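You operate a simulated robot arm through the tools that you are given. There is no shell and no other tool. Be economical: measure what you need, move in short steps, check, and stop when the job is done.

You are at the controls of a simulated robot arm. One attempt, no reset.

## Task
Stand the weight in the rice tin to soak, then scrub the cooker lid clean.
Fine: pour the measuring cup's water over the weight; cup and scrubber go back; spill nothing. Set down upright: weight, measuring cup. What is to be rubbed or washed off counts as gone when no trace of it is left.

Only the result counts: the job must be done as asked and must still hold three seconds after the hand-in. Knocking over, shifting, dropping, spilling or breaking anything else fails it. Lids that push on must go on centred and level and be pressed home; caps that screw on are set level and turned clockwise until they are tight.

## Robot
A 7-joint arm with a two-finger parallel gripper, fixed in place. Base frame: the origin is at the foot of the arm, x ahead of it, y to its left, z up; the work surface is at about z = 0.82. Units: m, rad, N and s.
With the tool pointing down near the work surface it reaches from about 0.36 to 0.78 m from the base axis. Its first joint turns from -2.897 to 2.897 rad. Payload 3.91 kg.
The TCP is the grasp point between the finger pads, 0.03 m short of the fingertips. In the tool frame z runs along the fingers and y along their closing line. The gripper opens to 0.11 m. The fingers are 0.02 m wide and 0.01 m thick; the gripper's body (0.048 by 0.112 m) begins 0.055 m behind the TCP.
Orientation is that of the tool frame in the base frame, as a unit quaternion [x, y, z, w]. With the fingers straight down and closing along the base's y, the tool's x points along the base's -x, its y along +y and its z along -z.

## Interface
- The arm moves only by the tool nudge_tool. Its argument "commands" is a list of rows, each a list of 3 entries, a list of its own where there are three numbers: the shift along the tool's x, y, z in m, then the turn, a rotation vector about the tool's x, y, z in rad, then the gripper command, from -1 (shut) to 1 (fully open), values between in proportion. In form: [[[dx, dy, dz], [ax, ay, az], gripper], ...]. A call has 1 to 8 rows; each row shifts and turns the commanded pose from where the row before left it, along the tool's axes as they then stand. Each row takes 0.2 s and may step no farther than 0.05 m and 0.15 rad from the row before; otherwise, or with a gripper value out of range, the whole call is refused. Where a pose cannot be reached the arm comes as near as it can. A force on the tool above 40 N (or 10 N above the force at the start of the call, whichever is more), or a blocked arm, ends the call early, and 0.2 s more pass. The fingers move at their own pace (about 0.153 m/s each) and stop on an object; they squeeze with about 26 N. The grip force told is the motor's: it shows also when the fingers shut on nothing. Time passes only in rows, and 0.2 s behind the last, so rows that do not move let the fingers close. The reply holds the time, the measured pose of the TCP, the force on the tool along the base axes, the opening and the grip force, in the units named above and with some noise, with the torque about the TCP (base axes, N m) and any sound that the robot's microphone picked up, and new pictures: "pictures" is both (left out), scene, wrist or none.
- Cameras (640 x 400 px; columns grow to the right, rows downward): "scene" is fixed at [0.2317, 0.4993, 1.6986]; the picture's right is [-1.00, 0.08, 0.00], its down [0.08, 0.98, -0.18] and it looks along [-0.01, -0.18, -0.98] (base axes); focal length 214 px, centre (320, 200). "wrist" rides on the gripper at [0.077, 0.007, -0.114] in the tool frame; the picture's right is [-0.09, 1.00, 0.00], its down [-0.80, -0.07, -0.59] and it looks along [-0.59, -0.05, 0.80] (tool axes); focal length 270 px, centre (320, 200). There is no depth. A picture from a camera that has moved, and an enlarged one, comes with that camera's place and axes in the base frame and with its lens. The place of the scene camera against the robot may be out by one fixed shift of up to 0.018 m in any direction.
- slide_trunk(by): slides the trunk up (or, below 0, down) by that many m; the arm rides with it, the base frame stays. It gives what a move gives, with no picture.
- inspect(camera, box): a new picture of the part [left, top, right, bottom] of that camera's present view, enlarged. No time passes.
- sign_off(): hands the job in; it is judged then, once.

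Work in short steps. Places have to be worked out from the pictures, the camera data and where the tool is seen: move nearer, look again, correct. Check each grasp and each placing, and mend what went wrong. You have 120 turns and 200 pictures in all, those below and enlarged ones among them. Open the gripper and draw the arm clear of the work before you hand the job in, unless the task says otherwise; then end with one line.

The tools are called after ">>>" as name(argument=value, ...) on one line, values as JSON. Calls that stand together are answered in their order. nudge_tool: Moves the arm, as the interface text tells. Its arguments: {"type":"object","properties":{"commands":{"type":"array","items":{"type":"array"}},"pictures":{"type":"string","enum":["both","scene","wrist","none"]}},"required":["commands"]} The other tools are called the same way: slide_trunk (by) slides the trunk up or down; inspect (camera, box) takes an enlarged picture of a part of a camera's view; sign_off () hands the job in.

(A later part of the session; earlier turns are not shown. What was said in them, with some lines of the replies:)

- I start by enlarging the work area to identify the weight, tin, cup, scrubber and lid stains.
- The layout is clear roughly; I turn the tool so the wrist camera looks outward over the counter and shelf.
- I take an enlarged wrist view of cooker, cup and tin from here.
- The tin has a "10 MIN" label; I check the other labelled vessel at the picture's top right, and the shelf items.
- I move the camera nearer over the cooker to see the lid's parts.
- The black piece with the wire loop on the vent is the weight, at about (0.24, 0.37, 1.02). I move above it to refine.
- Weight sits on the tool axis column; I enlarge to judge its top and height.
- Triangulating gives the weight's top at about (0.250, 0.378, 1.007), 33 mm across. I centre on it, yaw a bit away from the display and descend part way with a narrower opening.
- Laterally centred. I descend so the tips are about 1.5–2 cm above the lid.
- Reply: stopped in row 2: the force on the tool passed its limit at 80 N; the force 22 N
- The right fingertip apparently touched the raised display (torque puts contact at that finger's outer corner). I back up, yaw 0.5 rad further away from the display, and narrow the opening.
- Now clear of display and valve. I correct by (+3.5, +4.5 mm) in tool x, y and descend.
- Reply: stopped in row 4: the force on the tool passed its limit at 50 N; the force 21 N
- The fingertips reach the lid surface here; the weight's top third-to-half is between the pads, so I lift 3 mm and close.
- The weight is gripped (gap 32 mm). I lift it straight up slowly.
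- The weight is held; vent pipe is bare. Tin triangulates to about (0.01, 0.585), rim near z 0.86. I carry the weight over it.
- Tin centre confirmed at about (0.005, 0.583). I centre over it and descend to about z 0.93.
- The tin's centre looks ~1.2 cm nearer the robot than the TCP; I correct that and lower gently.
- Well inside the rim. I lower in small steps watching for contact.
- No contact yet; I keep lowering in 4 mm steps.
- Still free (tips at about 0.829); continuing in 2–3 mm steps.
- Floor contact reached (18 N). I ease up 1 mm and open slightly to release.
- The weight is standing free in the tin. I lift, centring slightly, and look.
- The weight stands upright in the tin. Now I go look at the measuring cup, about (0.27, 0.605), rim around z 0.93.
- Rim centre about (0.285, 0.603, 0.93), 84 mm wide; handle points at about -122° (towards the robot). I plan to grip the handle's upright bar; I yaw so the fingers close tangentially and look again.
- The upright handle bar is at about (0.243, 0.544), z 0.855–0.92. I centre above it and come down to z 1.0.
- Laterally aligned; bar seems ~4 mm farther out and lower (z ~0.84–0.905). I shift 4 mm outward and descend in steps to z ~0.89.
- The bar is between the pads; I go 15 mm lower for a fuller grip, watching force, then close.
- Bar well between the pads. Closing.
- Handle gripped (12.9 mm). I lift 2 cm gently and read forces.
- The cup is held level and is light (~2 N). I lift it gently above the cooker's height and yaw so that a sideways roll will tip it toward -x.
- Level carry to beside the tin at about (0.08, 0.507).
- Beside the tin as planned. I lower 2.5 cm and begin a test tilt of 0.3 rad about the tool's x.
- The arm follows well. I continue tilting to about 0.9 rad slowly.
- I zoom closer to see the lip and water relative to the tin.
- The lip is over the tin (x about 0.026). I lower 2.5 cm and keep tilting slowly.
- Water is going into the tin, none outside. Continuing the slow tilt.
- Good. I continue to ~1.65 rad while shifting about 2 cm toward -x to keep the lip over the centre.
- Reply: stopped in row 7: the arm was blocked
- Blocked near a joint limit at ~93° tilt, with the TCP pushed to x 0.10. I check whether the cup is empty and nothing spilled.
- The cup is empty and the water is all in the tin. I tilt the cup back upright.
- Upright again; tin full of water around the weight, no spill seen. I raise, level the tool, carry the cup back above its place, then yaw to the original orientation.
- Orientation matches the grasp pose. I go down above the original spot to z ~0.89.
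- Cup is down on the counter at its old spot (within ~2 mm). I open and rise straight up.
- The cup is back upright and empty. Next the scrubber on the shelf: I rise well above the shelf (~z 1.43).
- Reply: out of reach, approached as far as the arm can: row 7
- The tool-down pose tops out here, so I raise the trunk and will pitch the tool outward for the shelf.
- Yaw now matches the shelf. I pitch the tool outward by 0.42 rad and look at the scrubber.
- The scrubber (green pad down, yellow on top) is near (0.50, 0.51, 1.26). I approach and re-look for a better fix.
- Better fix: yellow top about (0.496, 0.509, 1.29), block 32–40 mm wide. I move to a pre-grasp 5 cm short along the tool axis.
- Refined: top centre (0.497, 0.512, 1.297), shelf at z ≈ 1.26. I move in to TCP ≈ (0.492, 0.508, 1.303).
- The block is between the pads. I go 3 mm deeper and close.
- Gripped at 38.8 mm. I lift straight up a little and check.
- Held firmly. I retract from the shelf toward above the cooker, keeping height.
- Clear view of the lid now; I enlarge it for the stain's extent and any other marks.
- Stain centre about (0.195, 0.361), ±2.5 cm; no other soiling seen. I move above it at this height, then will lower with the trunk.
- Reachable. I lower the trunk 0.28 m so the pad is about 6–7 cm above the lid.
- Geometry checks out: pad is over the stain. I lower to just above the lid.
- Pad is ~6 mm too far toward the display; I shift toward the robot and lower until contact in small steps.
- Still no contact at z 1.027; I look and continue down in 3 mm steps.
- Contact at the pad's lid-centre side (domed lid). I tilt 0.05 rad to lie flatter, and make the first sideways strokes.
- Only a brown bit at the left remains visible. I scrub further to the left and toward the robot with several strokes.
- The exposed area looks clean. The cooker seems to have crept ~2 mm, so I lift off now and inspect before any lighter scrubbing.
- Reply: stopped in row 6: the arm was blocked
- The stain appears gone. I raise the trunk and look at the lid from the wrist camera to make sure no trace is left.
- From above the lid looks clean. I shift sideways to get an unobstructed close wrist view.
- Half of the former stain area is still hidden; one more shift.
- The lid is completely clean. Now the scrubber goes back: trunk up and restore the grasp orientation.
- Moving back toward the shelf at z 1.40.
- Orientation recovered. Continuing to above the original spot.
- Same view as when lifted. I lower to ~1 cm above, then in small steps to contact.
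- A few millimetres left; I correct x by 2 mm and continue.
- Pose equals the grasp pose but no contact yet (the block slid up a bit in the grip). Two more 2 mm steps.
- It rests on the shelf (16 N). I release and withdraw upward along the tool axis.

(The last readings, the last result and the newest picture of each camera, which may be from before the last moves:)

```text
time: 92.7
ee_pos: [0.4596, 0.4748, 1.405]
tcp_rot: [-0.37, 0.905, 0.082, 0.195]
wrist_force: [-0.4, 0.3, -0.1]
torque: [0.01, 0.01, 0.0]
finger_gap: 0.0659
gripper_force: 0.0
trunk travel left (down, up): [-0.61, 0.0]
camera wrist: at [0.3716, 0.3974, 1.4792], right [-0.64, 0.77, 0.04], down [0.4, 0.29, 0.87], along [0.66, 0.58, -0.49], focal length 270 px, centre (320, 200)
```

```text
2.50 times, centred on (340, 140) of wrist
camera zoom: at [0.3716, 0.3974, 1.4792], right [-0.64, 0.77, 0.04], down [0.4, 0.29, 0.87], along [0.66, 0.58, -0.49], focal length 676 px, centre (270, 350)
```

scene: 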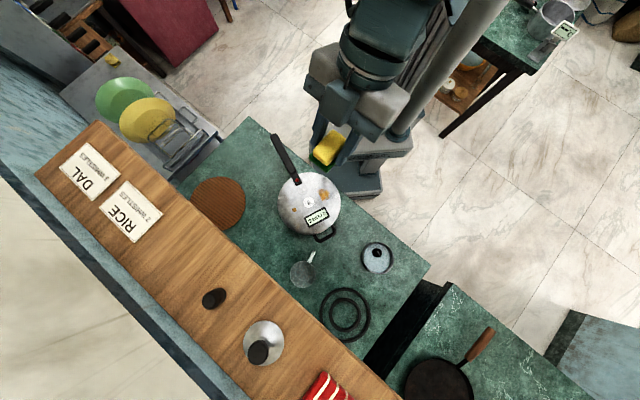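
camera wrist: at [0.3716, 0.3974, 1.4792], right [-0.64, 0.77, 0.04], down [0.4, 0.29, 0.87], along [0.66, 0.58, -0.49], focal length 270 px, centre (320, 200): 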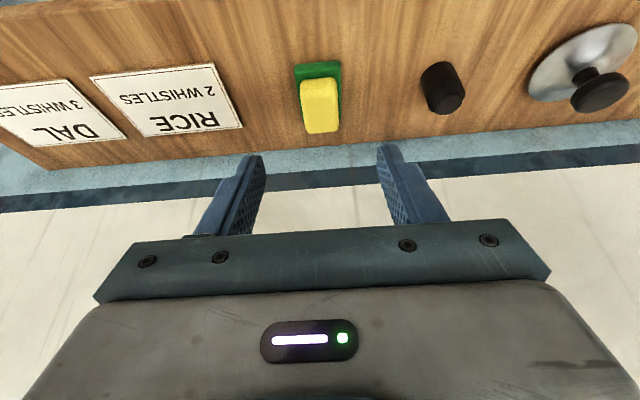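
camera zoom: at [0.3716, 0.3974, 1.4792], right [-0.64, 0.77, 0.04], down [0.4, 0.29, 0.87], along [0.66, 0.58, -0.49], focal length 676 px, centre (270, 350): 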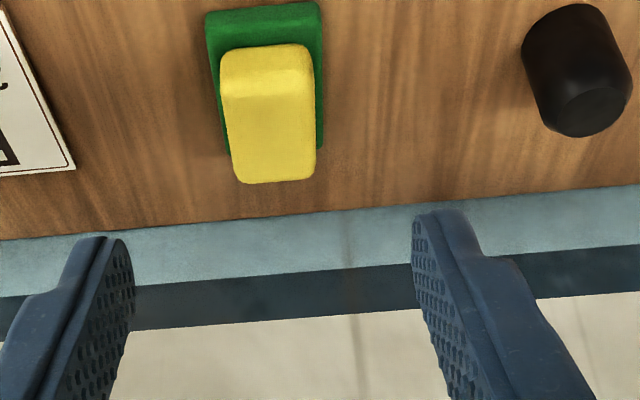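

The scrubber is back flat on the shelf. I withdraw the arm clear toward the robot and take a final look at everything.

>>> nudge_tool(commands=[[[0.04, 0, -0.018], [0, 0, 0], 0.5], [[0.04, 0, -0.018], [0, 0, 0], 1], [[0.04, 0, -0.018], [0, 0, 0], 1], [[0.04, 0.01, -0.018], [0, 0, 0], 1], [[0.04, 0.01, -0.018], [0, 0, 0], 1], [[0, 0, 0], [0, 0, 0], 1]], pictures="scene")

>>> inspect(camera="scene", box=[260, 160, 420, 290])

>>> inspect(camera="scene", box=[340, 220, 420, 290])

>>> inspect(camera="scene", box=[140, 220, 400, 382])

```text
time: 94.1
ee_pos: [0.2907, 0.3327, 1.4054]
tcp_rot: [-0.37, 0.905, 0.082, 0.195]
wrist_force: [0.2, 0.3, 0.0]
torque: [-0.03, 0.04, 0.01]
finger_gap: 0.1098
gripper_force: 0.0
trunk travel left (down, up): [-0.61, 0.0]
```

scene: 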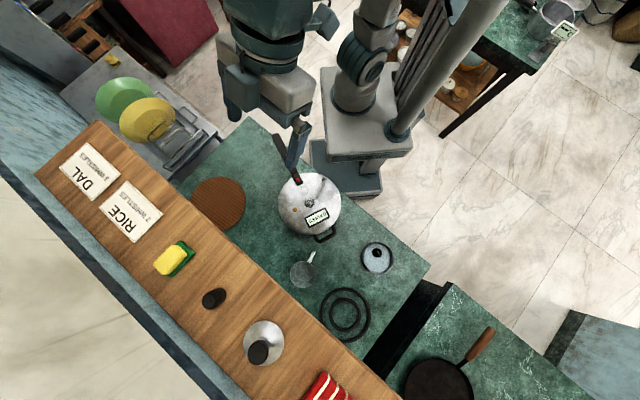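

```text
3.08 times, centred on (340, 225) of scene
camera zoom: at [0.2317, 0.4993, 1.6986], right [-1.0, 0.08, 0.0], down [0.08, 0.98, -0.18], along [-0.01, -0.18, -0.98], focal length 660 px, centre (258, 123)
```

zoom: 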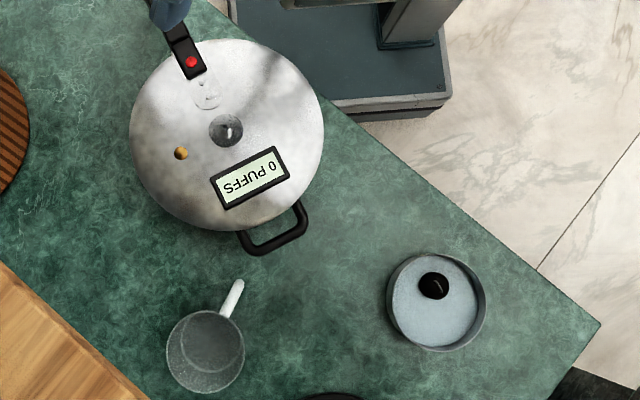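

```text
5.71 times, centred on (380, 255) of scene
camera zoom: at [0.2317, 0.4993, 1.6986], right [-1.0, 0.08, 0.0], down [0.08, 0.98, -0.18], along [-0.01, -0.18, -0.98], focal length 1226 px, centre (-23, -114)
```

zoom: 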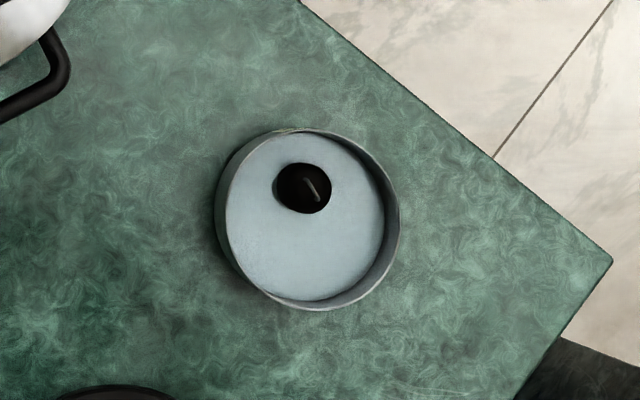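

```text
2.46 times, centred on (270, 301) of scene
camera zoom: at [0.2317, 0.4993, 1.6986], right [-1.0, 0.08, 0.0], down [0.08, 0.98, -0.18], along [-0.01, -0.18, -0.98], focal length 528 px, centre (443, -49)
```

zoom: 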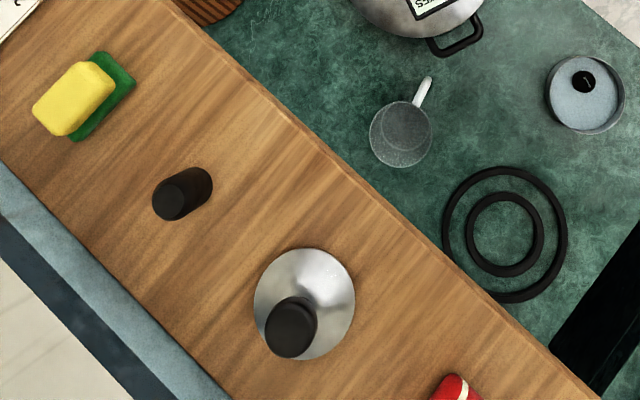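

The weight stands in the filled tin and the cup is upright in its place. The scrubber is back on the shelf, the lid is clean, nothing is spilled, and the gripper is open and clear. Handing in.

>>> sign_off()

```text
The job is handed in.
```

I've handed the job in: the weight is soaking upright in the rice tin, the cooker lid is scrubbed clean, and the cup and scrubber are back in their places. No spill showed in the pictures, but the cooker crept about 2 mm while I scrubbed and I left it there.
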